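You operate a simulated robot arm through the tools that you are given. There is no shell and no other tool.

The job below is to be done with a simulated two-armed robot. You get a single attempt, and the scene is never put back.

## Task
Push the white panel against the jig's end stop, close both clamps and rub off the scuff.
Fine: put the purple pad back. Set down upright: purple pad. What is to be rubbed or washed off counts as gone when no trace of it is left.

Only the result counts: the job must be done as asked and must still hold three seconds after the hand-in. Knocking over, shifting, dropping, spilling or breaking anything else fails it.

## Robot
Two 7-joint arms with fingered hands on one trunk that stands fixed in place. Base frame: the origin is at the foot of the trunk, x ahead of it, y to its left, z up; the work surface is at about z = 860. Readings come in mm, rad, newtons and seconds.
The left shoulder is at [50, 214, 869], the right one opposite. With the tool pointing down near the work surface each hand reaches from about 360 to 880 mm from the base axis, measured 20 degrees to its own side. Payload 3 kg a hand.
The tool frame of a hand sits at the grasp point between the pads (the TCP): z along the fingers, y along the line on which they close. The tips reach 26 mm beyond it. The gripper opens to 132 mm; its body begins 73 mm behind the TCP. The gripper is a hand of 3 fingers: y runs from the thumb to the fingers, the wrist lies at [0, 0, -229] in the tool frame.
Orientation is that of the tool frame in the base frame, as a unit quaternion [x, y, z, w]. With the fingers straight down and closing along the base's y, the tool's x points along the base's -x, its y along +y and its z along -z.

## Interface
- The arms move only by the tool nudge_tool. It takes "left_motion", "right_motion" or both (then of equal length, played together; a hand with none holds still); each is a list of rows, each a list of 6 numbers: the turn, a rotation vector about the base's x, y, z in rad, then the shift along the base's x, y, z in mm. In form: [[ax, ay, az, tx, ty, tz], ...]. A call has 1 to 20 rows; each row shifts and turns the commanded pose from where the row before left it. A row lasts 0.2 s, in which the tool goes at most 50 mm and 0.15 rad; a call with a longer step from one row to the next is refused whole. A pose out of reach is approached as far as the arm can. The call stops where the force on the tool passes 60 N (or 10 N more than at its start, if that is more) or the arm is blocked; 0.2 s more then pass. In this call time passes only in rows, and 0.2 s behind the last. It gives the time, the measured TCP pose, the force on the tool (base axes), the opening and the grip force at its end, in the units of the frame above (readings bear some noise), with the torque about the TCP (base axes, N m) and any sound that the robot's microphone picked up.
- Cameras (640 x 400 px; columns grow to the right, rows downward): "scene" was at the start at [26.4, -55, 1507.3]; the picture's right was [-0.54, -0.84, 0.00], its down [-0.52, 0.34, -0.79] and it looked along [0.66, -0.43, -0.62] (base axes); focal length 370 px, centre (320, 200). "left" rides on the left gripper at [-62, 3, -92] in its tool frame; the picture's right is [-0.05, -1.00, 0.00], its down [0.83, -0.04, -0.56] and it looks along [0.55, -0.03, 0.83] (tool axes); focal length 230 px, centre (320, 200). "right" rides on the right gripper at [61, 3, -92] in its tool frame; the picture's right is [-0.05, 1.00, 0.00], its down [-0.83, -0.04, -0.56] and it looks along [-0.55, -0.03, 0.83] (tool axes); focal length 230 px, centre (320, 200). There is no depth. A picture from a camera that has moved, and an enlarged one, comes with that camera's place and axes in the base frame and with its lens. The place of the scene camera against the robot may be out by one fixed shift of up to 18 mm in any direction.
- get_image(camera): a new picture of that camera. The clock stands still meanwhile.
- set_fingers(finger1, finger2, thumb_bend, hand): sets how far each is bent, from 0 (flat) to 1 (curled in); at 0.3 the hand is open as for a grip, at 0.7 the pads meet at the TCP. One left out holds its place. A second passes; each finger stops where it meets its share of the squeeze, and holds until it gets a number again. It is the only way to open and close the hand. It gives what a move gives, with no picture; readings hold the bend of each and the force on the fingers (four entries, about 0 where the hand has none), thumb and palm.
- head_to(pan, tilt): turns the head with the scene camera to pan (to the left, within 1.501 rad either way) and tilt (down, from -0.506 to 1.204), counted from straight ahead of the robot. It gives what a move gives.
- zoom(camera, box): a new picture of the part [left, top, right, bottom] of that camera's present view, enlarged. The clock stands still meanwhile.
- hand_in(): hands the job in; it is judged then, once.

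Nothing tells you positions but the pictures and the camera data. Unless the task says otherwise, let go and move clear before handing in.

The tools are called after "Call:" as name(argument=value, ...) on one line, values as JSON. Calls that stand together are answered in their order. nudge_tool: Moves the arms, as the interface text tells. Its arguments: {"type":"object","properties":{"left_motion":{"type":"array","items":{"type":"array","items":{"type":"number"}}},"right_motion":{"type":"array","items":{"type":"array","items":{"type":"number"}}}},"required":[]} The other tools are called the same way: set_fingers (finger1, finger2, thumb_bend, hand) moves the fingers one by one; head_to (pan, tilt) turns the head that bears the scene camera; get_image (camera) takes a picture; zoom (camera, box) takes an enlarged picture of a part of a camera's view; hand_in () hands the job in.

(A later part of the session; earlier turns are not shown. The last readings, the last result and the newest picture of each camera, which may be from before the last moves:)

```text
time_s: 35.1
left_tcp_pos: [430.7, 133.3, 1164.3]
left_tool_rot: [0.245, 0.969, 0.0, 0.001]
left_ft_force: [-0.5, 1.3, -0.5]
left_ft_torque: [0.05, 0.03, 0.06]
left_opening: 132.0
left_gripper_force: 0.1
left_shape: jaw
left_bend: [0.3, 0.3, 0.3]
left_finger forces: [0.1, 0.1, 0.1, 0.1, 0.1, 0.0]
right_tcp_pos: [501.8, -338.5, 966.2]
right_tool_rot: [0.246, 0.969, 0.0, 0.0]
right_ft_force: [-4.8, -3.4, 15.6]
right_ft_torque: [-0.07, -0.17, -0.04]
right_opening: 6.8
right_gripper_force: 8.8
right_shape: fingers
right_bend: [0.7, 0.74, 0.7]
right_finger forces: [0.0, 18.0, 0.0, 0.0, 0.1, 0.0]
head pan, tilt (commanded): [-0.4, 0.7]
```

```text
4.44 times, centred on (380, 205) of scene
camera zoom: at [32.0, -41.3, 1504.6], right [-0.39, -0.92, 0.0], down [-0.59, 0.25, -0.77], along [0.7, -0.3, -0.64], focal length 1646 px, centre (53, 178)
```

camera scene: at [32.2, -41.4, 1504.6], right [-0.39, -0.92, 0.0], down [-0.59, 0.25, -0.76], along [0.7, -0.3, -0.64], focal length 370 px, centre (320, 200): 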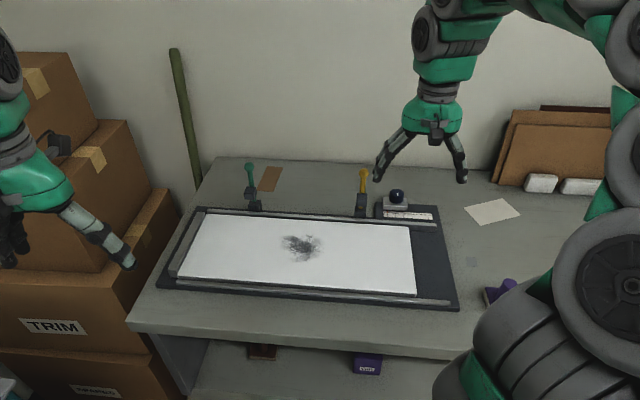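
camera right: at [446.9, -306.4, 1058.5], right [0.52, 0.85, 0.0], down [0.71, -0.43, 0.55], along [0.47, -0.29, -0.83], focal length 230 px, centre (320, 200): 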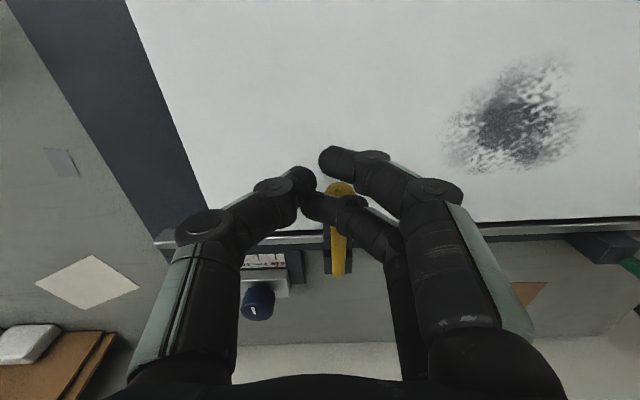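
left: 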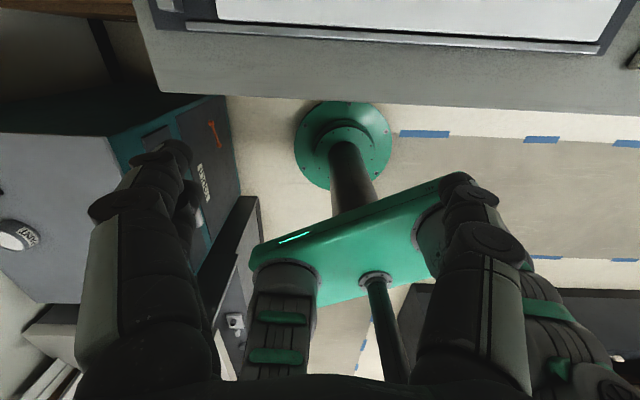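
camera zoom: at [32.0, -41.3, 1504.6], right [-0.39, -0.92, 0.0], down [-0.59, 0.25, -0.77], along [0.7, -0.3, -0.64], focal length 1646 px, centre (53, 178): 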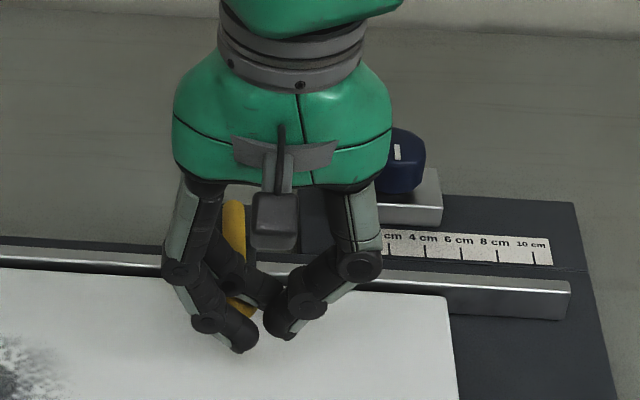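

Call:
nudge_tool(right_motion=[[0, 0, 0, 0, 0, 25], [0, 0, 0, 0, 0, 40], [0, 0, 0, 0, 0, 25], [0, 0, 0, -20, -37, 0], [0, 0, 0, -20, -37, 0]])

Call:
get_image(camera="right")

Call:
zoom(camera="scene", box=[320, 160, 440, 250])

```text
time_s: 36.3
left_tcp_pos: [431.7, 134.0, 1162.4]
left_tool_rot: [0.247, 0.969, 0.0, 0.0]
left_ft_force: [0.0, -0.5, 0.9]
left_ft_torque: [0.0, -0.01, -0.02]
left_opening: 132.1
left_gripper_force: 0.1
left_shape: jaw
left_bend: [0.3, 0.3, 0.3]
left_finger forces: [0.0, 0.0, 0.1, 0.1, 0.1, 0.0]
right_tcp_pos: [460.7, -412.9, 1056.8]
right_tool_rot: [0.246, 0.969, 0.0, 0.001]
right_ft_force: [-0.3, 0.0, -0.7]
right_ft_torque: [0.01, -0.04, 0.01]
right_opening: 5.7
right_gripper_force: 0.0
right_shape: fingers
right_bend: [0.7, 0.7, 0.7]
right_finger forces: [0.1, 0.1, 0.1, 0.0, 0.0, 0.0]
head pan, tilt (commanded): [-0.4, 0.7]
```

```text
taken
camera right: at [408.1, -381.0, 1148.5], right [0.52, 0.85, 0.0], down [0.71, -0.43, 0.56], along [0.47, -0.29, -0.83], focal length 230 px, centre (320, 200)
```

right: 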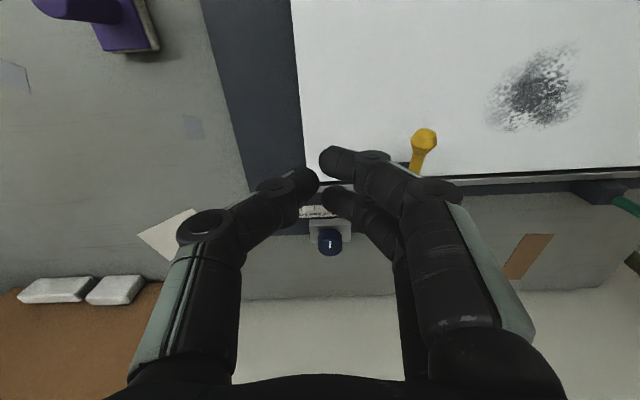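

```text
4.44 times, centred on (380, 205) of scene
camera zoom: at [32.2, -41.4, 1504.6], right [-0.39, -0.92, 0.0], down [-0.59, 0.25, -0.76], along [0.7, -0.3, -0.64], focal length 1646 px, centre (53, 178)
```

zoom: 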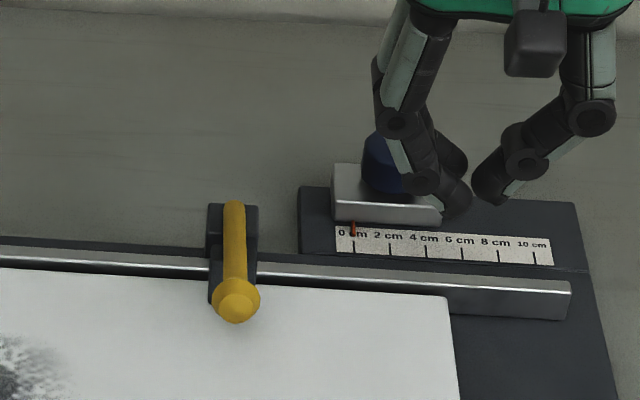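

Call:
zoom(camera="scene", box=[340, 185, 400, 225])

Call:
zoom(camera="scene", box=[220, 150, 300, 230])

Call:
zoom(camera="right", box=[390, 110, 480, 210])

```text
10.00 times, centred on (370, 205) of scene
camera zoom: at [32.2, -41.4, 1504.6], right [-0.39, -0.92, 0.0], down [-0.59, 0.25, -0.76], along [0.7, -0.3, -0.64], focal length 3702 px, centre (-180, 150)
```

zoom: 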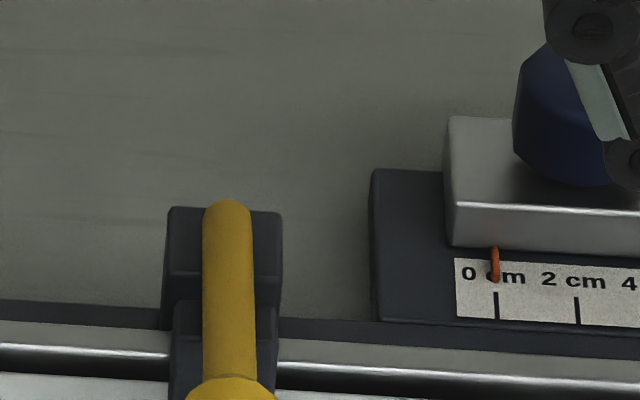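

```text
5.00 times, centred on (260, 190) of scene
camera zoom: at [32.2, -41.4, 1504.6], right [-0.39, -0.92, 0.0], down [-0.59, 0.25, -0.76], along [0.7, -0.3, -0.64], focal length 1851 px, centre (620, 250)
```

zoom: 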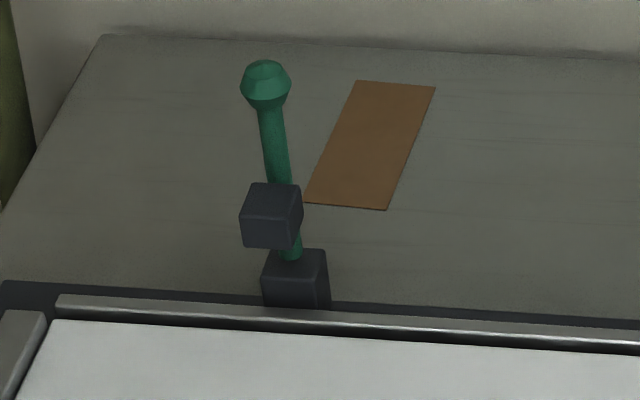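

```text
4.00 times, centred on (435, 160) of right
camera zoom: at [408.1, -381.0, 1148.5], right [0.52, 0.85, 0.0], down [0.71, -0.43, 0.56], along [0.47, -0.29, -0.83], focal length 920 px, centre (-140, 360)
```

zoom: 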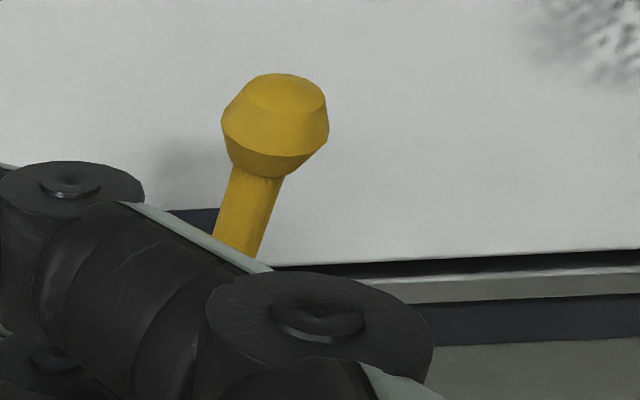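

Call:
set_fingers(hand="right", finger1=0.3, finger2=0.3, thumb_bend=0.3)

Call:
nudge_tool(right_motion=[[0, 0, 0, 17.3, 26.3, 0], [0, 0, 0, 17.3, 26.3, 0], [0, 0, 0, 17.3, 26.3, 0]])

Call:
get_image(camera="right")

Call:
zoom(camera="right", box=[250, 100, 410, 220])

```text
time_s: 37.3
left_tcp_pos: [432.5, 134.6, 1163.6]
left_tool_rot: [0.246, 0.969, 0.0, 0.0]
left_ft_force: [0.1, 0.2, 0.1]
left_ft_torque: [0.06, -0.01, -0.02]
left_opening: 131.9
left_gripper_force: 0.0
left_shape: jaw
left_bend: [0.3, 0.3, 0.3]
left_finger forces: [0.0, 0.1, 0.0, 0.0, 0.0, 0.1]
right_tcp_pos: [460.6, -411.5, 1054.8]
right_tool_rot: [0.246, 0.969, 0.0, 0.0]
right_ft_force: [1.1, 0.3, -0.5]
right_ft_torque: [-0.01, 0.03, 0.03]
right_opening: 133.7
right_gripper_force: 0.2
right_shape: fingers
right_bend: [0.3, 0.3, 0.3]
right_finger forces: [0.0, 0.0, 0.0, 0.0, 0.0, 0.0]
head pan, tilt (commanded): [-0.4, 0.7]
```

```text
time_s: 38.1
left_tcp_pos: [430.7, 134.4, 1164.1]
left_tool_rot: [0.246, 0.969, 0.0, -0.001]
left_ft_force: [0.2, 0.5, 0.7]
left_ft_torque: [0.01, 0.01, 0.02]
left_opening: 131.9
left_gripper_force: 0.1
left_shape: jaw
left_bend: [0.3, 0.3, 0.3]
left_finger forces: [0.0, 0.0, 0.0, 0.0, 0.1, 0.0]
right_tcp_pos: [512.9, -333.1, 1057.3]
right_tool_rot: [0.247, 0.969, 0.0, 0.0]
right_ft_force: [1.4, 1.2, 0.5]
right_ft_torque: [-0.01, 0.02, 0.04]
right_opening: 134.1
right_gripper_force: 0.1
right_shape: fingers
right_bend: [0.3, 0.3, 0.3]
right_finger forces: [0.0, 0.0, 0.1, 0.1, 0.1, 0.0]
head pan, tilt (commanded): [-0.4, 0.7]
```

```text
taken
camera right: at [460.2, -301.1, 1148.9], right [0.52, 0.85, 0.0], down [0.71, -0.43, 0.55], along [0.47, -0.29, -0.83], focal length 230 px, centre (320, 200)
```

right: 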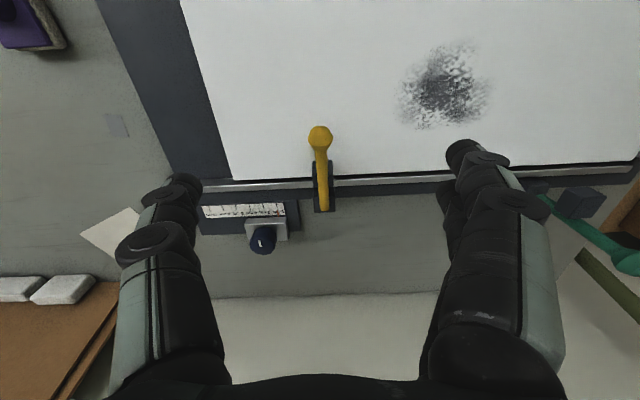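

```text
3.33 times, centred on (330, 160) of right
camera zoom: at [460.2, -301.1, 1148.9], right [0.52, 0.85, 0.0], down [0.71, -0.43, 0.55], along [0.47, -0.29, -0.83], focal length 767 px, centre (287, 333)
```

zoom: 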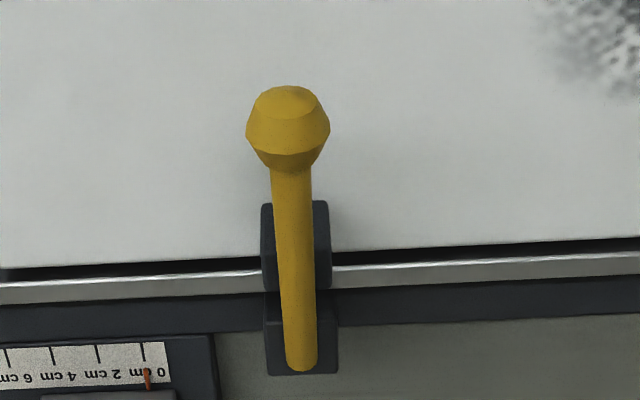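

Triangulating again, the panel top is nearer z 903 and the lever pivot near z 939, so the yellow lever is now almost horizontal with its foot on the panel edge. I'll press straight down on it to make sure it is fully closed.

Call:
set_fingers(hand="right", finger1=0.7, finger2=0.7, thumb_bend=0.7)

Call:
nudge_tool(right_motion=[[0, 0, 0, 7, -3.8, -30], [0, 0, 0, 0, 0, -30], [0, 0, 0, 0, 0, -8]])

Call:
get_image(camera="right")

Call:
zoom(camera="scene", box=[320, 160, 440, 250])

```text
time_s: 39.1
left_tcp_pos: [431.3, 133.3, 1163.0]
left_tool_rot: [0.246, 0.969, 0.0, 0.0]
left_ft_force: [0.0, 0.6, -0.5]
left_ft_torque: [0.01, 0.03, 0.02]
left_opening: 131.7
left_gripper_force: 0.0
left_shape: jaw
left_bend: [0.3, 0.3, 0.3]
left_finger forces: [0.0, 0.0, 0.0, 0.0, 0.0, 0.0]
right_tcp_pos: [513.0, -333.6, 1056.7]
right_tool_rot: [0.246, 0.969, 0.0, 0.001]
right_ft_force: [-0.9, 0.6, 0.6]
right_ft_torque: [-0.01, 0.01, 0.0]
right_opening: 6.3
right_gripper_force: 0.0
right_shape: fingers
right_bend: [0.7, 0.7, 0.7]
right_finger forces: [0.1, 0.0, 0.0, 0.0, 0.0, 0.0]
head pan, tilt (commanded): [-0.4, 0.7]
```

```text
time_s: 39.9
left_tcp_pos: [431.1, 133.7, 1164.0]
left_tool_rot: [0.246, 0.969, -0.001, 0.0]
left_ft_force: [-0.2, -0.4, -0.5]
left_ft_torque: [-0.01, -0.01, 0.03]
left_opening: 132.0
left_gripper_force: 0.0
left_shape: jaw
left_bend: [0.3, 0.3, 0.3]
left_finger forces: [0.1, 0.1, 0.0, 0.0, 0.0, 0.0]
right_tcp_pos: [520.3, -336.5, 988.3]
right_tool_rot: [0.246, 0.969, 0.001, -0.001]
right_ft_force: [0.0, -0.7, 0.2]
right_ft_torque: [0.0, 0.02, 0.01]
right_opening: 6.1
right_gripper_force: 0.0
right_shape: fingers
right_bend: [0.7, 0.7, 0.7]
right_finger forces: [0.0, 0.0, 0.0, 0.0, 0.0, 0.0]
head pan, tilt (commanded): [-0.4, 0.7]
```

```text
taken
camera right: at [467.0, -305.2, 1080.1], right [0.52, 0.85, 0.0], down [0.71, -0.43, 0.55], along [0.47, -0.29, -0.83], focal length 230 px, centre (320, 200)
```

right: 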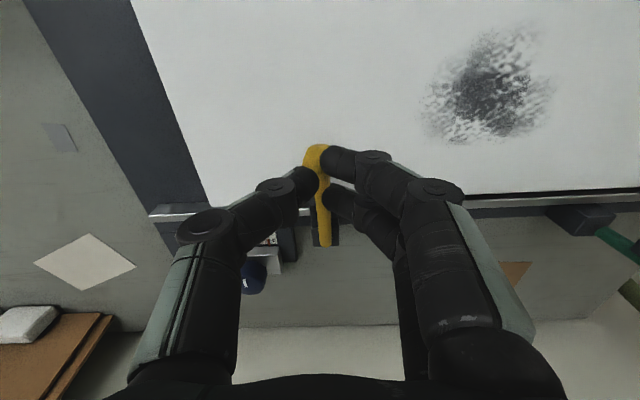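

```text
4.44 times, centred on (380, 205) of scene
camera zoom: at [32.3, -41.4, 1504.6], right [-0.39, -0.92, 0.0], down [-0.59, 0.25, -0.76], along [0.7, -0.3, -0.64], focal length 1646 px, centre (53, 178)
```

zoom: 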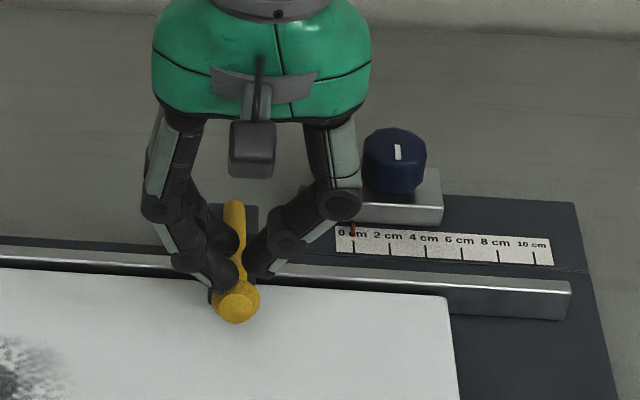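

Call:
nudge_tool(right_motion=[[0, 0, 0, 4, -13.6, 4], [0, 0, 0, 0, 0, -6], [0, 0, 0, 0, 0, -4]])

Call:
nudge_tool(right_motion=[[0, 0, 0, 0, 0, -3]])

Call:
nudge_tool(right_motion=[[0, 0, 0, 0, 0, -3]])

Call:
get_image(camera="right")

```text
time_s: 40.7
left_tcp_pos: [430.6, 134.5, 1163.3]
left_tool_rot: [0.247, 0.969, 0.0, 0.0]
left_ft_force: [0.1, -0.6, -0.5]
left_ft_torque: [-0.03, 0.01, 0.04]
left_opening: 132.0
left_gripper_force: 0.1
left_shape: jaw
left_bend: [0.3, 0.3, 0.3]
left_finger forces: [0.0, 0.1, 0.1, 0.0, 0.0, 0.1]
right_tcp_pos: [524.3, -349.8, 982.4]
right_tool_rot: [0.247, 0.969, 0.0, 0.0]
right_ft_force: [-0.3, 0.4, 0.0]
right_ft_torque: [-0.03, 0.0, 0.04]
right_opening: 6.3
right_gripper_force: 0.0
right_shape: fingers
right_bend: [0.7, 0.7, 0.7]
right_finger forces: [0.0, 0.1, 0.1, 0.0, 0.0, 0.0]
head pan, tilt (commanded): [-0.4, 0.7]
```

```text
time_s: 41.1
left_tcp_pos: [431.0, 132.3, 1162.8]
left_tool_rot: [0.246, 0.969, 0.0, 0.001]
left_ft_force: [0.2, -0.3, 0.3]
left_ft_torque: [-0.03, -0.01, 0.01]
left_opening: 131.9
left_gripper_force: 0.1
left_shape: jaw
left_bend: [0.3, 0.3, 0.3]
left_finger forces: [0.0, 0.0, 0.0, 0.0, 0.0, 0.0]
right_tcp_pos: [524.5, -350.1, 979.4]
right_tool_rot: [0.246, 0.969, 0.0, 0.0]
right_ft_force: [-0.4, -0.4, 1.4]
right_ft_torque: [-0.01, 0.06, 0.0]
right_opening: 4.7
right_gripper_force: 1.5
right_shape: fingers
right_bend: [0.71, 0.7, 0.7]
right_finger forces: [1.6, 0.0, 0.0, 0.0, 0.1, 0.1]
head pan, tilt (commanded): [-0.4, 0.7]
```

```text
time_s: 41.5
left_tcp_pos: [431.2, 134.0, 1162.9]
left_tool_rot: [0.245, 0.969, 0.001, 0.001]
left_ft_force: [-0.5, -0.6, -0.2]
left_ft_torque: [-0.01, 0.01, -0.02]
left_opening: 132.2
left_gripper_force: 0.2
left_shape: jaw
left_bend: [0.3, 0.3, 0.3]
left_finger forces: [0.1, 0.1, 0.0, 0.0, 0.0, 0.1]
right_tcp_pos: [523.0, -350.8, 976.1]
right_tool_rot: [0.246, 0.969, -0.001, -0.001]
right_ft_force: [-0.7, 0.1, 7.2]
right_ft_torque: [0.08, 0.08, 0.02]
right_opening: 2.6
right_gripper_force: 3.0
right_shape: fingers
right_bend: [0.72, 0.7, 0.7]
right_finger forces: [6.6, 0.0, 0.1, 0.0, 0.0, 0.1]
head pan, tilt (commanded): [-0.4, 0.7]
```

```text
taken
camera right: at [470.8, -318.9, 1068.3], right [0.52, 0.85, 0.0], down [0.71, -0.43, 0.56], along [0.47, -0.29, -0.83], focal length 230 px, centre (320, 200)
```

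right: 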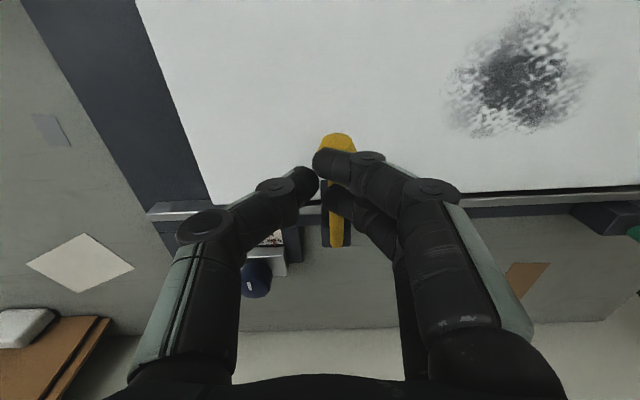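

Call:
nudge_tool(right_motion=[[0, 0, 0, 0, 0, -3]])

Call:
nudge_tool(right_motion=[[0, 0, 0, 0, 0, -3]])

Call:
nudge_tool(right_motion=[[0, 0, 0, 0, 0, -3]])

Call:
get_image(camera="right")

```text
time_s: 41.9
left_tcp_pos: [432.0, 134.2, 1163.8]
left_tool_rot: [0.246, 0.969, -0.001, 0.0]
left_ft_force: [0.1, -1.1, -0.4]
left_ft_torque: [0.02, -0.02, 0.01]
left_opening: 131.8
left_gripper_force: 0.0
left_shape: jaw
left_bend: [0.3, 0.3, 0.3]
left_finger forces: [0.1, 0.0, 0.0, 0.0, 0.1, 0.0]
right_tcp_pos: [524.3, -351.3, 972.6]
right_tool_rot: [0.246, 0.969, 0.0, 0.001]
right_ft_force: [-0.1, -0.2, 10.4]
right_ft_torque: [0.09, 0.13, 0.01]
right_opening: 1.0
right_gripper_force: 4.9
right_shape: fingers
right_bend: [0.73, 0.7, 0.7]
right_finger forces: [10.1, 0.1, 0.1, 0.0, 0.0, 0.0]
head pan, tilt (commanded): [-0.4, 0.7]
```

```text
time_s: 42.3
left_tcp_pos: [431.3, 135.0, 1163.9]
left_tool_rot: [0.246, 0.969, -0.001, -0.001]
left_ft_force: [0.2, 0.7, 0.1]
left_ft_torque: [-0.02, 0.01, -0.02]
left_opening: 131.8
left_gripper_force: 0.1
left_shape: jaw
left_bend: [0.3, 0.3, 0.3]
left_finger forces: [0.1, 0.1, 0.0, 0.0, 0.0, 0.0]
right_tcp_pos: [523.5, -351.6, 970.4]
right_tool_rot: [0.245, 0.969, 0.0, 0.001]
right_ft_force: [-0.9, -3.3, 11.8]
right_ft_torque: [0.02, 0.13, 0.07]
right_opening: 0.0
right_gripper_force: 5.7
right_shape: fingers
right_bend: [0.73, 0.7, 0.7]
right_finger forces: [12.2, 0.0, 0.1, 0.0, 0.1, 0.0]
head pan, tilt (commanded): [-0.4, 0.7]
```

```text
time_s: 42.7
left_tcp_pos: [431.4, 134.0, 1163.6]
left_tool_rot: [0.246, 0.969, 0.0, 0.0]
left_ft_force: [-0.1, -0.4, 0.2]
left_ft_torque: [-0.03, 0.0, 0.02]
left_opening: 131.9
left_gripper_force: 0.1
left_shape: jaw
left_bend: [0.3, 0.3, 0.3]
left_finger forces: [0.0, 0.1, 0.1, 0.0, 0.0, 0.1]
right_tcp_pos: [524.5, -350.3, 966.7]
right_tool_rot: [0.246, 0.969, -0.001, 0.001]
right_ft_force: [-2.2, -2.3, 18.0]
right_ft_torque: [0.15, 0.12, 0.03]
right_opening: 0.0
right_gripper_force: 9.8
right_shape: fingers
right_bend: [0.75, 0.7, 0.7]
right_finger forces: [19.8, 0.2, 0.0, 0.1, 0.1, 0.0]
head pan, tilt (commanded): [-0.4, 0.7]
```

```text
taken
camera right: at [471.2, -318.8, 1059.4], right [0.52, 0.85, 0.0], down [0.71, -0.43, 0.56], along [0.47, -0.29, -0.83], focal length 230 px, centre (320, 200)
```

right: 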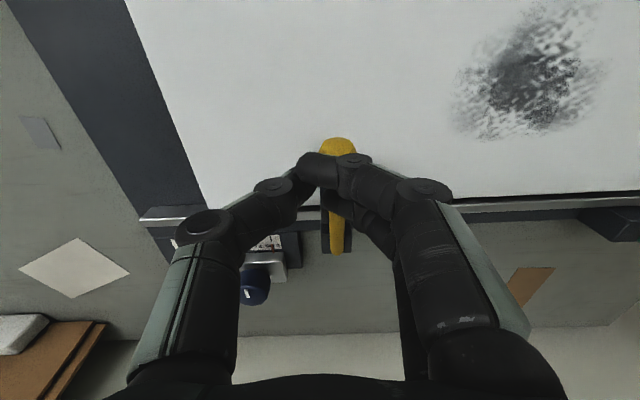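

Call:
nudge_tool(right_motion=[[0, 0, 0, 0, 0, 30], [0, 0, 0, 0, 0, 30], [0, 0, 0, -12.3, 17.7, 30]])

Call:
set_fingers(hand="right", finger1=0.3, finger2=0.3, thumb_bend=0.3)

Call:
zoom(camera="right", box=[250, 100, 410, 220])

Call:
zoom(camera="scene", box=[330, 180, 410, 240])

```text
time_s: 43.5
left_tcp_pos: [431.1, 134.1, 1163.7]
left_tool_rot: [0.246, 0.969, 0.0, 0.0]
left_ft_force: [0.3, 1.0, -0.3]
left_ft_torque: [-0.04, 0.04, 0.02]
left_opening: 131.8
left_gripper_force: 0.0
left_shape: jaw
left_bend: [0.3, 0.3, 0.3]
left_finger forces: [0.1, 0.0, 0.0, 0.1, 0.1, 0.1]
right_tcp_pos: [512.7, -332.1, 1058.3]
right_tool_rot: [0.246, 0.969, 0.0, 0.0]
right_ft_force: [-0.5, -0.6, 0.1]
right_ft_torque: [-0.03, -0.02, -0.02]
right_opening: 5.5
right_gripper_force: 0.0
right_shape: fingers
right_bend: [0.7, 0.7, 0.7]
right_finger forces: [0.0, 0.0, 0.1, 0.1, 0.0, 0.0]
head pan, tilt (commanded): [-0.4, 0.7]
```

```text
time_s: 44.5
left_tcp_pos: [431.4, 134.9, 1162.7]
left_tool_rot: [0.246, 0.969, 0.0, 0.0]
left_ft_force: [1.0, -0.5, 0.2]
left_ft_torque: [0.01, 0.04, -0.03]
left_opening: 131.8
left_gripper_force: 0.1
left_shape: jaw
left_bend: [0.3, 0.3, 0.3]
left_finger forces: [0.0, 0.0, 0.0, 0.0, 0.0, 0.0]
right_tcp_pos: [512.8, -333.8, 1057.2]
right_tool_rot: [0.247, 0.969, 0.0, 0.0]
right_ft_force: [-0.3, 0.2, 0.0]
right_ft_torque: [0.0, 0.0, 0.0]
right_opening: 133.8
right_gripper_force: 0.1
right_shape: fingers
right_bend: [0.3, 0.3, 0.3]
right_finger forces: [0.0, 0.1, 0.0, 0.0, 0.0, 0.0]
head pan, tilt (commanded): [-0.4, 0.7]
```

```text
3.33 times, centred on (330, 160) of right
camera zoom: at [459.9, -301.6, 1149.3], right [0.52, 0.85, 0.0], down [0.71, -0.43, 0.56], along [0.47, -0.29, -0.83], focal length 767 px, centre (287, 333)
```

zoom: 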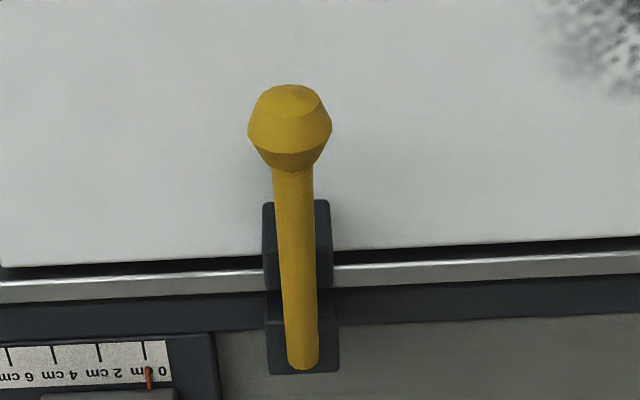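

```text
6.67 times, centred on (370, 210) of scene
camera zoom: at [32.3, -41.4, 1504.6], right [-0.39, -0.92, 0.0], down [-0.59, 0.25, -0.76], along [0.7, -0.3, -0.64], focal length 2468 px, centre (-13, 133)
```

zoom: 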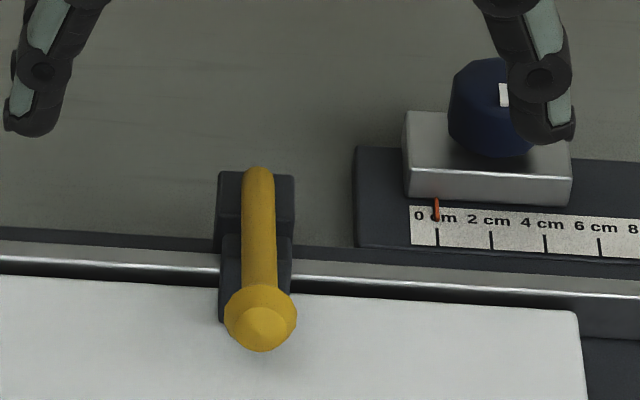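

The yellow lever has not moved under 20 N, so it is closed. Now for the green clamp, near jig coordinates (187, 700); I'll bring the right hand above it to measure.

Call:
nudge_tool(right_motion=[[0, 0, 0, 0, 0, 35], [0, 0, 0, 0, 0, 30], [0, 0, 0, 30.5, 28.2, 0], [0, 0, 0, 30.5, 28.2, 0], [0, 0, 0, 30.5, 28.2, 0], [0, 0, 0, 30.5, 28.2, 0], [0, 0, 0, 30.5, 28.2, 0], [0, 0, 0, 30.5, 28.2, 0]])

Call:
get_image(camera="right")

Call:
get_image(camera="scene")

```text
time_s: 46.3
left_tcp_pos: [429.9, 134.4, 1163.5]
left_tool_rot: [0.246, 0.969, 0.0, 0.0]
left_ft_force: [0.6, 1.5, 0.3]
left_ft_torque: [0.03, 0.0, 0.0]
left_opening: 132.0
left_gripper_force: 0.2
left_shape: jaw
left_bend: [0.3, 0.3, 0.3]
left_finger forces: [0.0, 0.0, 0.0, 0.0, 0.1, 0.0]
right_tcp_pos: [695.1, -164.7, 1121.3]
right_tool_rot: [0.246, 0.969, 0.0, -0.001]
right_ft_force: [-0.2, -1.0, 0.8]
right_ft_torque: [-0.05, -0.03, -0.01]
right_opening: 134.1
right_gripper_force: 0.1
right_shape: fingers
right_bend: [0.3, 0.3, 0.3]
right_finger forces: [0.0, 0.0, 0.1, 0.1, 0.0, 0.0]
head pan, tilt (commanded): [-0.4, 0.7]
```

```text
taken
camera right: at [642.1, -132.3, 1213.9], right [0.52, 0.85, 0.0], down [0.71, -0.43, 0.55], along [0.47, -0.29, -0.83], focal length 230 px, centre (320, 200)
```

right: 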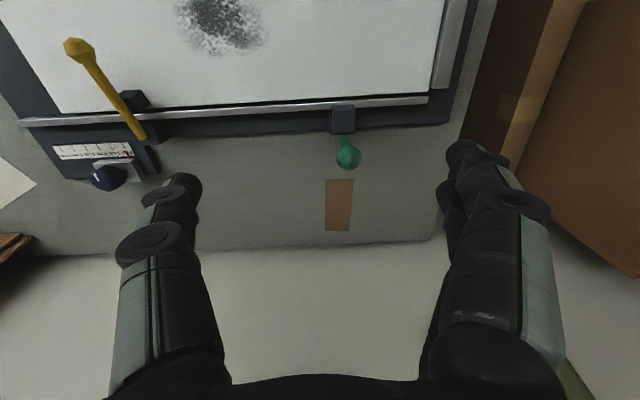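

```text
taken
camera scene: at [32.2, -41.3, 1504.6], right [-0.39, -0.92, 0.0], down [-0.59, 0.25, -0.77], along [0.7, -0.3, -0.64], focal length 370 px, centre (320, 200)
```

scene: 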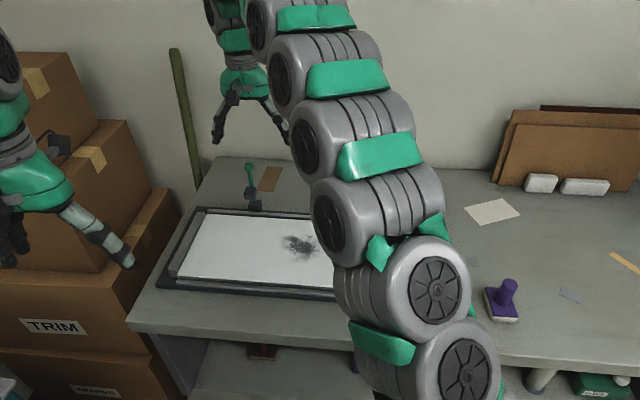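

Call:
nudge_tool(right_motion=[[0, 0, 0, 29.9, 11.1, 0], [0, 0, 0, 0, 0, -25], [0, 0, 0, 0, 0, -20]])

Call:
get_image(camera="right")

```text
time_s: 47.1
left_tcp_pos: [430.9, 133.4, 1163.9]
left_tool_rot: [0.245, 0.969, 0.001, 0.0]
left_ft_force: [0.0, 0.1, 0.2]
left_ft_torque: [0.0, 0.0, 0.0]
left_opening: 131.6
left_gripper_force: 0.0
left_shape: jaw
left_bend: [0.3, 0.3, 0.3]
left_finger forces: [0.0, 0.0, 0.0, 0.1, 0.0, 0.0]
right_tcp_pos: [725.0, -152.4, 1077.1]
right_tool_rot: [0.247, 0.969, 0.0, 0.0]
right_ft_force: [0.1, 0.6, 0.8]
right_ft_torque: [-0.02, 0.02, 0.02]
right_opening: 134.4
right_gripper_force: 0.1
right_shape: fingers
right_bend: [0.3, 0.3, 0.3]
right_finger forces: [0.0, 0.0, 0.1, 0.1, 0.0, 0.0]
head pan, tilt (commanded): [-0.4, 0.7]
```

```text
taken
camera right: at [672.1, -120.8, 1168.7], right [0.52, 0.85, 0.0], down [0.71, -0.43, 0.55], along [0.47, -0.29, -0.83], focal length 230 px, centre (320, 200)
```

right: 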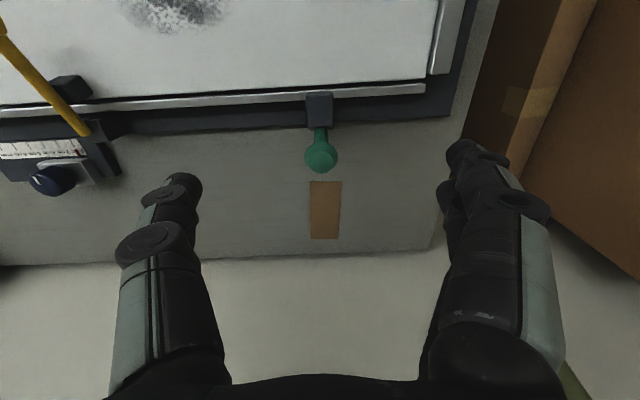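

Call:
nudge_tool(right_motion=[[0, 0, 0, 1.5, -1, -20], [0, 0, 0, 0, 0, -20], [0, 0, 0, 0, 0, -16]])

Call:
set_fingers(hand="right", finger1=0.66, finger2=0.66, thumb_bend=0.66)

Call:
get_image(camera="right")

Call:
zoom(camera="scene", box=[180, 100, 320, 240])

```text
time_s: 47.9
left_tcp_pos: [430.4, 134.7, 1164.2]
left_tool_rot: [0.246, 0.969, 0.0, 0.0]
left_ft_force: [1.2, -0.2, -0.4]
left_ft_torque: [0.01, -0.01, -0.02]
left_opening: 132.0
left_gripper_force: 0.1
left_shape: jaw
left_bend: [0.3, 0.3, 0.3]
left_finger forces: [0.1, 0.0, 0.1, 0.0, 0.0, 0.1]
right_tcp_pos: [726.5, -152.7, 1021.0]
right_tool_rot: [0.247, 0.969, 0.0, 0.0]
right_ft_force: [0.1, -0.1, 0.6]
right_ft_torque: [0.0, 0.0, 0.0]
right_opening: 133.9
right_gripper_force: 0.0
right_shape: fingers
right_bend: [0.3, 0.3, 0.3]
right_finger forces: [0.0, 0.0, 0.0, 0.0, 0.1, 0.1]
head pan, tilt (commanded): [-0.4, 0.7]
```

```text
time_s: 48.9
left_tcp_pos: [431.5, 134.6, 1163.5]
left_tool_rot: [0.246, 0.969, 0.0, 0.0]
left_ft_force: [0.2, 0.1, 0.1]
left_ft_torque: [0.0, 0.03, 0.03]
left_opening: 132.0
left_gripper_force: 0.1
left_shape: jaw
left_bend: [0.3, 0.3, 0.3]
left_finger forces: [0.0, 0.1, 0.0, 0.0, 0.0, 0.1]
right_tcp_pos: [725.1, -152.6, 1021.1]
right_tool_rot: [0.246, 0.969, 0.0, -0.001]
right_ft_force: [0.7, 0.2, 0.2]
right_ft_torque: [-0.02, -0.03, -0.02]
right_opening: 17.0
right_gripper_force: 0.2
right_shape: fingers
right_bend: [0.66, 0.66, 0.66]
right_finger forces: [0.0, 0.0, 0.1, 0.0, 0.0, 0.1]
head pan, tilt (commanded): [-0.4, 0.7]
```

```text
taken
camera right: at [672.7, -121.7, 1113.6], right [0.52, 0.85, 0.0], down [0.71, -0.43, 0.56], along [0.47, -0.29, -0.83], focal length 230 px, centre (320, 200)
```

right: 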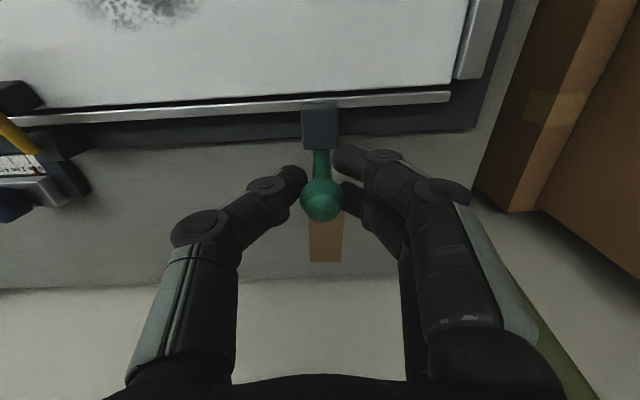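

```text
2.86 times, centred on (250, 170) of scene
camera zoom: at [32.2, -41.4, 1504.6], right [-0.39, -0.92, 0.0], down [-0.59, 0.25, -0.76], along [0.7, -0.3, -0.64], focal length 1058 px, centre (520, 286)
```

zoom: 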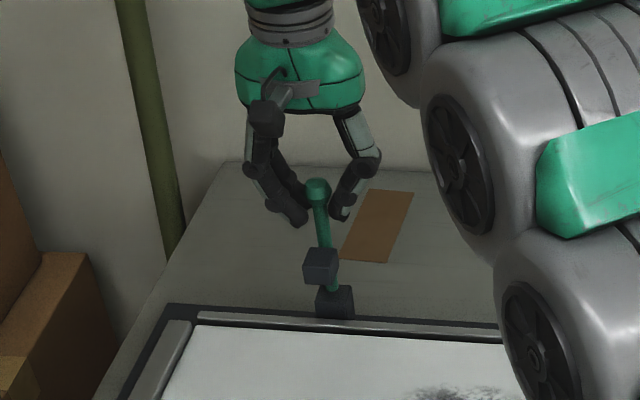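

The fingertips are around the green neck, but I'd rather hook it from behind: I'll open, shift back a little, and close only the rear finger behind the ball so it pulls the lever along its arc.

Call:
set_fingers(hand="right", finger1=0.4, finger2=0.45, thumb_bend=0.4)

Call:
nudge_tool(right_motion=[[0, 0, 0, 7, -3.8, 8], [0, 0, 0, 3.5, -11, 4]])

Call:
set_fingers(hand="right", finger2=0.7)

Call:
get_image(camera="right")

Call:
zoom(camera="scene", box=[180, 100, 320, 240])

```text
time_s: 49.9
left_tcp_pos: [430.7, 134.6, 1164.8]
left_tool_rot: [0.246, 0.969, 0.0, 0.0]
left_ft_force: [0.0, 0.7, 0.8]
left_ft_torque: [0.0, -0.02, 0.03]
left_opening: 132.0
left_gripper_force: 0.1
left_shape: jaw
left_bend: [0.3, 0.3, 0.3]
left_finger forces: [0.0, 0.0, 0.0, 0.0, 0.0, 0.0]
right_tcp_pos: [724.6, -153.5, 1020.5]
right_tool_rot: [0.245, 0.969, -0.001, 0.0]
right_ft_force: [0.0, -0.2, 0.2]
right_ft_torque: [0.0, 0.0, 0.0]
right_opening: 101.0
right_gripper_force: 0.1
right_shape: fingers
right_bend: [0.4, 0.45, 0.4]
right_finger forces: [0.0, 0.0, 0.0, 0.0, 0.0, 0.0]
head pan, tilt (commanded): [-0.4, 0.7]
```

```text
time_s: 50.5
left_tcp_pos: [430.8, 134.3, 1163.9]
left_tool_rot: [0.246, 0.969, 0.0, 0.0]
left_ft_force: [0.2, 0.1, -0.1]
left_ft_torque: [-0.01, -0.01, 0.05]
left_opening: 132.1
left_gripper_force: 0.1
left_shape: jaw
left_bend: [0.3, 0.3, 0.3]
left_finger forces: [0.1, 0.1, 0.0, 0.1, 0.1, 0.0]
right_tcp_pos: [735.8, -167.5, 1032.6]
right_tool_rot: [0.246, 0.969, 0.0, -0.001]
right_ft_force: [-0.1, -0.6, -0.2]
right_ft_torque: [0.0, 0.0, -0.03]
right_opening: 100.8
right_gripper_force: 0.1
right_shape: fingers
right_bend: [0.4, 0.45, 0.4]
right_finger forces: [0.0, 0.1, 0.0, 0.0, 0.0, 0.1]
head pan, tilt (commanded): [-0.4, 0.7]
```

```text
time_s: 51.5
left_tcp_pos: [430.4, 133.0, 1163.6]
left_tool_rot: [0.245, 0.969, 0.001, 0.0]
left_ft_force: [0.3, -0.5, 0.0]
left_ft_torque: [0.01, 0.03, -0.01]
left_opening: 131.9
left_gripper_force: 0.0
left_shape: jaw
left_bend: [0.3, 0.3, 0.3]
left_finger forces: [0.0, 0.1, 0.0, 0.0, 0.0, 0.0]
right_tcp_pos: [736.2, -167.4, 1032.6]
right_tool_rot: [0.246, 0.969, 0.001, 0.0]
right_ft_force: [0.5, 0.1, 0.0]
right_ft_torque: [0.0, 0.01, -0.01]
right_opening: 101.0
right_gripper_force: 0.1
right_shape: fingers
right_bend: [0.4, 0.7, 0.4]
right_finger forces: [0.1, 0.0, 0.0, 0.0, 0.1, 0.0]
head pan, tilt (commanded): [-0.4, 0.7]
```

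```text
taken
camera right: at [683.4, -136.3, 1125.3], right [0.52, 0.85, 0.0], down [0.71, -0.43, 0.56], along [0.47, -0.29, -0.83], focal length 230 px, centre (320, 200)
```

right: 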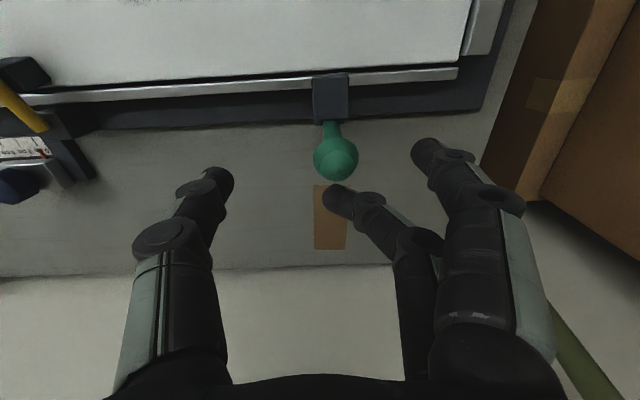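

```text
2.86 times, centred on (250, 170) of scene
camera zoom: at [32.3, -41.4, 1504.6], right [-0.39, -0.92, 0.0], down [-0.59, 0.25, -0.76], along [0.7, -0.3, -0.64], focal length 1058 px, centre (520, 286)
```

zoom: 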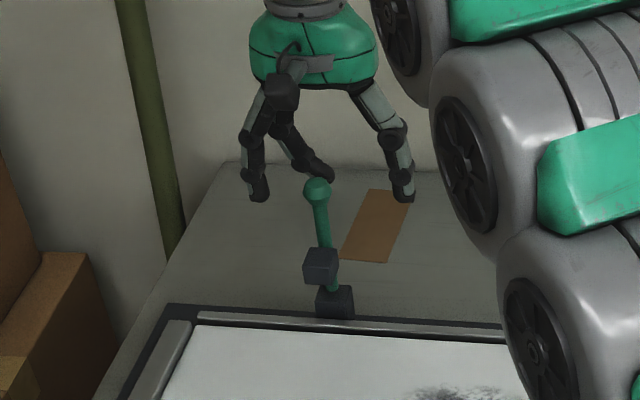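

Call:
nudge_tool(right_motion=[[0, 0, 0, -10.5, 5.7, 1], [0, 0, 0, -5.7, 3.1, 1.5], [0, 0, 0, -6.4, 3.5, 1], [0, 0, 0, -6.4, 3.5, 1]])

Call:
get_image(camera="right")

Call:
zoom(camera="scene", box=[180, 100, 320, 240])

```text
time_s: 52.5
left_tcp_pos: [430.8, 133.5, 1164.6]
left_tool_rot: [0.246, 0.969, -0.001, -0.001]
left_ft_force: [0.3, 0.8, 0.1]
left_ft_torque: [0.04, 0.0, 0.01]
left_opening: 132.0
left_gripper_force: 0.0
left_shape: jaw
left_bend: [0.3, 0.3, 0.3]
left_finger forces: [0.0, 0.0, 0.0, 0.0, 0.1, 0.0]
right_tcp_pos: [707.1, -152.2, 1037.1]
right_tool_rot: [0.246, 0.969, -0.001, 0.0]
right_ft_force: [0.8, -0.4, 0.1]
right_ft_torque: [0.01, -0.01, -0.01]
right_opening: 101.0
right_gripper_force: 0.2
right_shape: fingers
right_bend: [0.4, 0.7, 0.4]
right_finger forces: [0.0, 0.5, 0.1, 0.0, 0.0, 0.0]
head pan, tilt (commanded): [-0.4, 0.7]
```

```text
taken
camera right: at [654.2, -120.6, 1129.9], right [0.52, 0.85, 0.0], down [0.71, -0.43, 0.55], along [0.47, -0.29, -0.83], focal length 230 px, centre (320, 200)
```

right: 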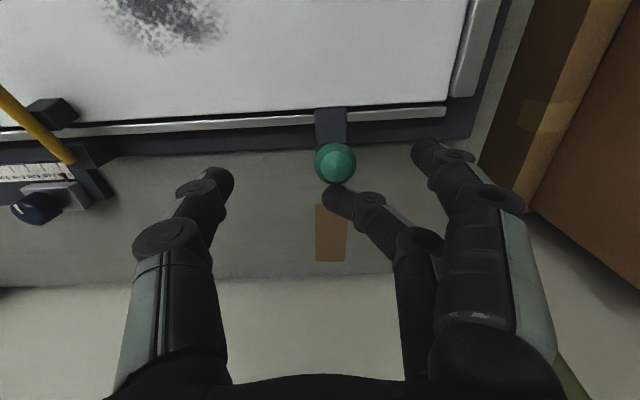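

```text
2.86 times, centred on (250, 170) of scene
camera zoom: at [32.2, -41.4, 1504.6], right [-0.39, -0.92, 0.0], down [-0.59, 0.25, -0.76], along [0.7, -0.3, -0.64], focal length 1058 px, centre (520, 286)
```

zoom: 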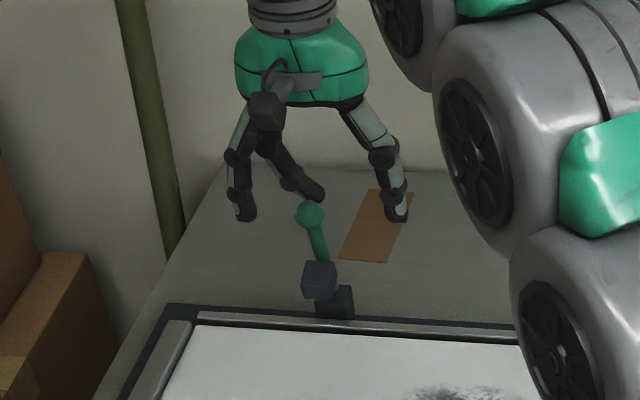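

Call:
nudge_tool(right_motion=[[0, 0, 0, -6.5, 3.5, 0], [0, 0, 0, -6.5, 3.5, 0], [0, 0, 0, -6.5, 3.5, -0.5], [0, 0, 0, -6.4, 3.5, -1], [0, 0, 0, -6.15, 3.34, -2], [0, 0, 0, -6.15, 3.34, -3]])

Call:
get_image(camera="right")

Call:
zoom(camera="scene", box=[180, 100, 320, 240])

```text
time_s: 53.9
left_tcp_pos: [431.3, 135.0, 1163.6]
left_tool_rot: [0.246, 0.969, -0.001, 0.0]
left_ft_force: [0.3, 0.3, -0.4]
left_ft_torque: [-0.01, 0.0, 0.03]
left_opening: 132.0
left_gripper_force: 0.0
left_shape: jaw
left_bend: [0.3, 0.3, 0.3]
left_finger forces: [0.0, 0.0, 0.0, 0.1, 0.1, 0.0]
right_tcp_pos: [669.4, -132.1, 1032.2]
right_tool_rot: [0.247, 0.969, 0.0, 0.001]
right_ft_force: [-0.1, -0.1, 0.1]
right_ft_torque: [0.0, 0.0, 0.02]
right_opening: 100.7
right_gripper_force: 0.4
right_shape: fingers
right_bend: [0.4, 0.7, 0.4]
right_finger forces: [0.0, 0.6, 0.0, 0.1, 0.0, 0.1]
head pan, tilt (commanded): [-0.4, 0.7]
```

```text
taken
camera right: at [616.3, -99.8, 1123.7], right [0.52, 0.85, 0.0], down [0.71, -0.43, 0.56], along [0.47, -0.29, -0.83], focal length 230 px, centre (320, 200)
```

right: 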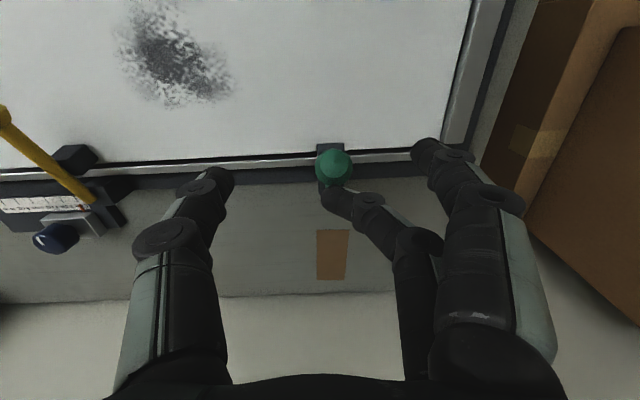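

```text
2.86 times, centred on (250, 170) of scene
camera zoom: at [32.2, -41.4, 1504.6], right [-0.39, -0.92, 0.0], down [-0.59, 0.25, -0.76], along [0.7, -0.3, -0.64], focal length 1058 px, centre (520, 286)
```

zoom: 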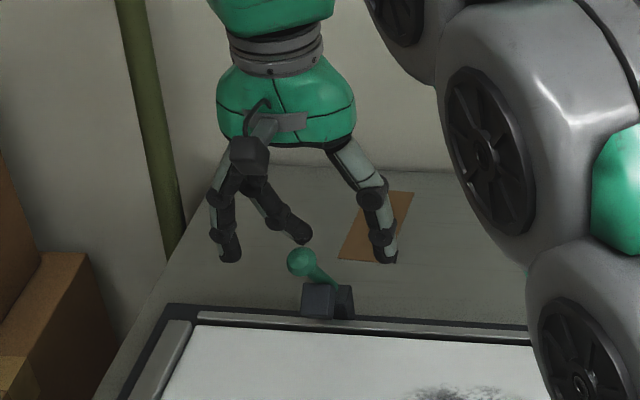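

Call:
nudge_tool(right_motion=[[0, 0, 0, -5.7, 3.1, -3.7], [0, 0, 0, -5.7, 3.1, -3.9], [0, 0, 0, -5.1, 2.8, -4.6], [0, 0, 0, -4.8, 2.6, -5]])

Call:
get_image(camera="right")

Call:
zoom(camera="scene", box=[180, 120, 320, 260])

```text
time_s: 54.9
left_tcp_pos: [431.0, 133.6, 1163.3]
left_tool_rot: [0.245, 0.969, 0.0, 0.0]
left_ft_force: [-1.3, 0.2, -0.2]
left_ft_torque: [0.0, 0.01, 0.0]
left_opening: 132.0
left_gripper_force: 0.1
left_shape: jaw
left_bend: [0.3, 0.3, 0.3]
left_finger forces: [0.0, 0.0, 0.0, 0.0, 0.0, 0.1]
right_tcp_pos: [648.6, -118.8, 1013.0]
right_tool_rot: [0.247, 0.969, 0.0, 0.0]
right_ft_force: [0.5, -0.2, 0.4]
right_ft_torque: [0.02, -0.04, 0.06]
right_opening: 101.1
right_gripper_force: 0.3
right_shape: fingers
right_bend: [0.4, 0.7, 0.4]
right_finger forces: [0.0, 0.2, 0.0, 0.0, 0.1, 0.0]
head pan, tilt (commanded): [-0.4, 0.7]
```

```text
taken
camera right: at [595.3, -88.1, 1105.9], right [0.52, 0.85, 0.0], down [0.71, -0.43, 0.56], along [0.47, -0.29, -0.83], focal length 230 px, centre (320, 200)
```

right: 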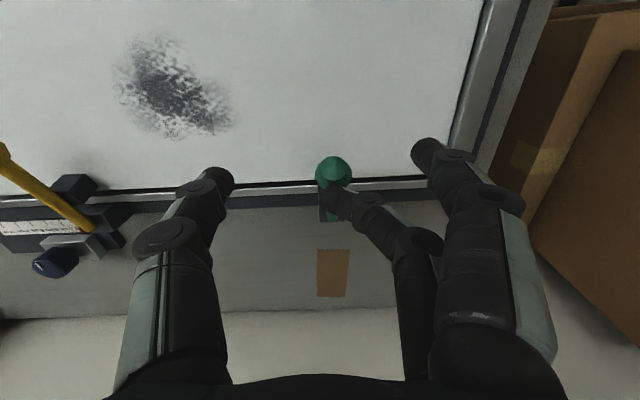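

```text
2.86 times, centred on (250, 190) of scene
camera zoom: at [32.2, -41.3, 1504.6], right [-0.39, -0.92, 0.0], down [-0.59, 0.25, -0.76], along [0.7, -0.3, -0.64], focal length 1058 px, centre (520, 229)
```

zoom: 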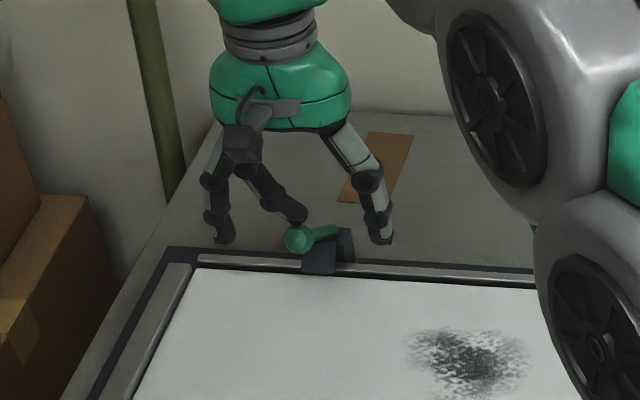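

Call:
nudge_tool(right_motion=[[0, 0, 0, -4.4, 2.4, -4.5], [0, 0, 0, -4.0, 2.1, -6], [0, 0, 0, -3.5, 1.9, -6]])

Call:
nudge_tool(right_motion=[[0, 0, 0, -2.6, 1.4, -6.5]])

Call:
get_image(camera="right")

Call:
zoom(camera="scene", box=[180, 120, 320, 260])

```text
time_s: 55.7
left_tcp_pos: [430.3, 134.9, 1164.3]
left_tool_rot: [0.246, 0.969, 0.0, 0.0]
left_ft_force: [0.1, 0.2, 0.1]
left_ft_torque: [0.0, -0.01, -0.02]
left_opening: 131.9
left_gripper_force: 0.1
left_shape: jaw
left_bend: [0.3, 0.3, 0.3]
left_finger forces: [0.0, 0.0, 0.1, 0.0, 0.1, 0.0]
right_tcp_pos: [636.3, -113.6, 996.7]
right_tool_rot: [0.246, 0.969, 0.0, -0.001]
right_ft_force: [0.2, -0.1, 0.0]
right_ft_torque: [-0.02, -0.02, 0.01]
right_opening: 100.9
right_gripper_force: 0.5
right_shape: fingers
right_bend: [0.4, 0.7, 0.4]
right_finger forces: [0.1, 0.2, 0.2, 0.1, 0.0, 0.1]
head pan, tilt (commanded): [-0.4, 0.7]
```

```text
time_s: 56.1
left_tcp_pos: [430.2, 134.6, 1163.8]
left_tool_rot: [0.246, 0.969, 0.001, 0.001]
left_ft_force: [0.1, -0.8, 0.3]
left_ft_torque: [0.02, -0.01, -0.04]
left_opening: 131.6
left_gripper_force: 0.1
left_shape: jaw
left_bend: [0.3, 0.3, 0.3]
left_finger forces: [0.0, 0.0, 0.1, 0.0, 0.0, 0.1]
right_tcp_pos: [634.7, -112.7, 990.4]
right_tool_rot: [0.247, 0.969, 0.0, 0.0]
right_ft_force: [0.1, 0.0, -0.3]
right_ft_torque: [-0.01, -0.05, 0.02]
right_opening: 101.1
right_gripper_force: 0.1
right_shape: fingers
right_bend: [0.4, 0.7, 0.4]
right_finger forces: [0.0, 0.3, 0.1, 0.0, 0.1, 0.0]
head pan, tilt (commanded): [-0.4, 0.7]
```

```text
taken
camera right: at [581.2, -80.5, 1082.9], right [0.52, 0.85, 0.0], down [0.71, -0.43, 0.56], along [0.47, -0.29, -0.83], focal length 230 px, centre (320, 200)
```

right: 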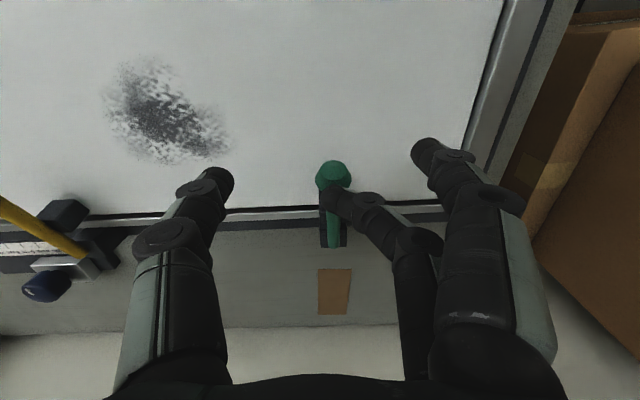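

```text
2.86 times, centred on (250, 190) of scene
camera zoom: at [32.3, -41.4, 1504.6], right [-0.39, -0.92, 0.0], down [-0.59, 0.25, -0.76], along [0.7, -0.3, -0.64], focal length 1058 px, centre (520, 229)
```

zoom: 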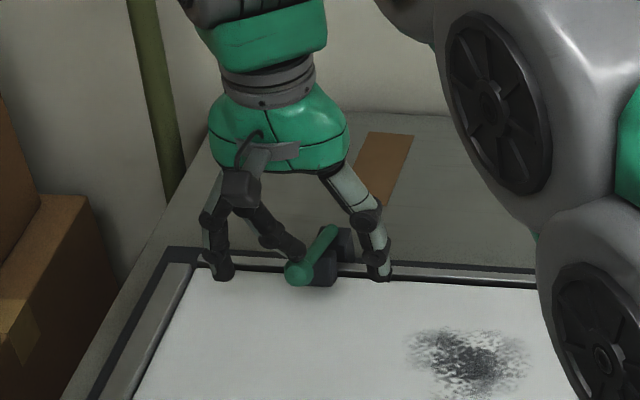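

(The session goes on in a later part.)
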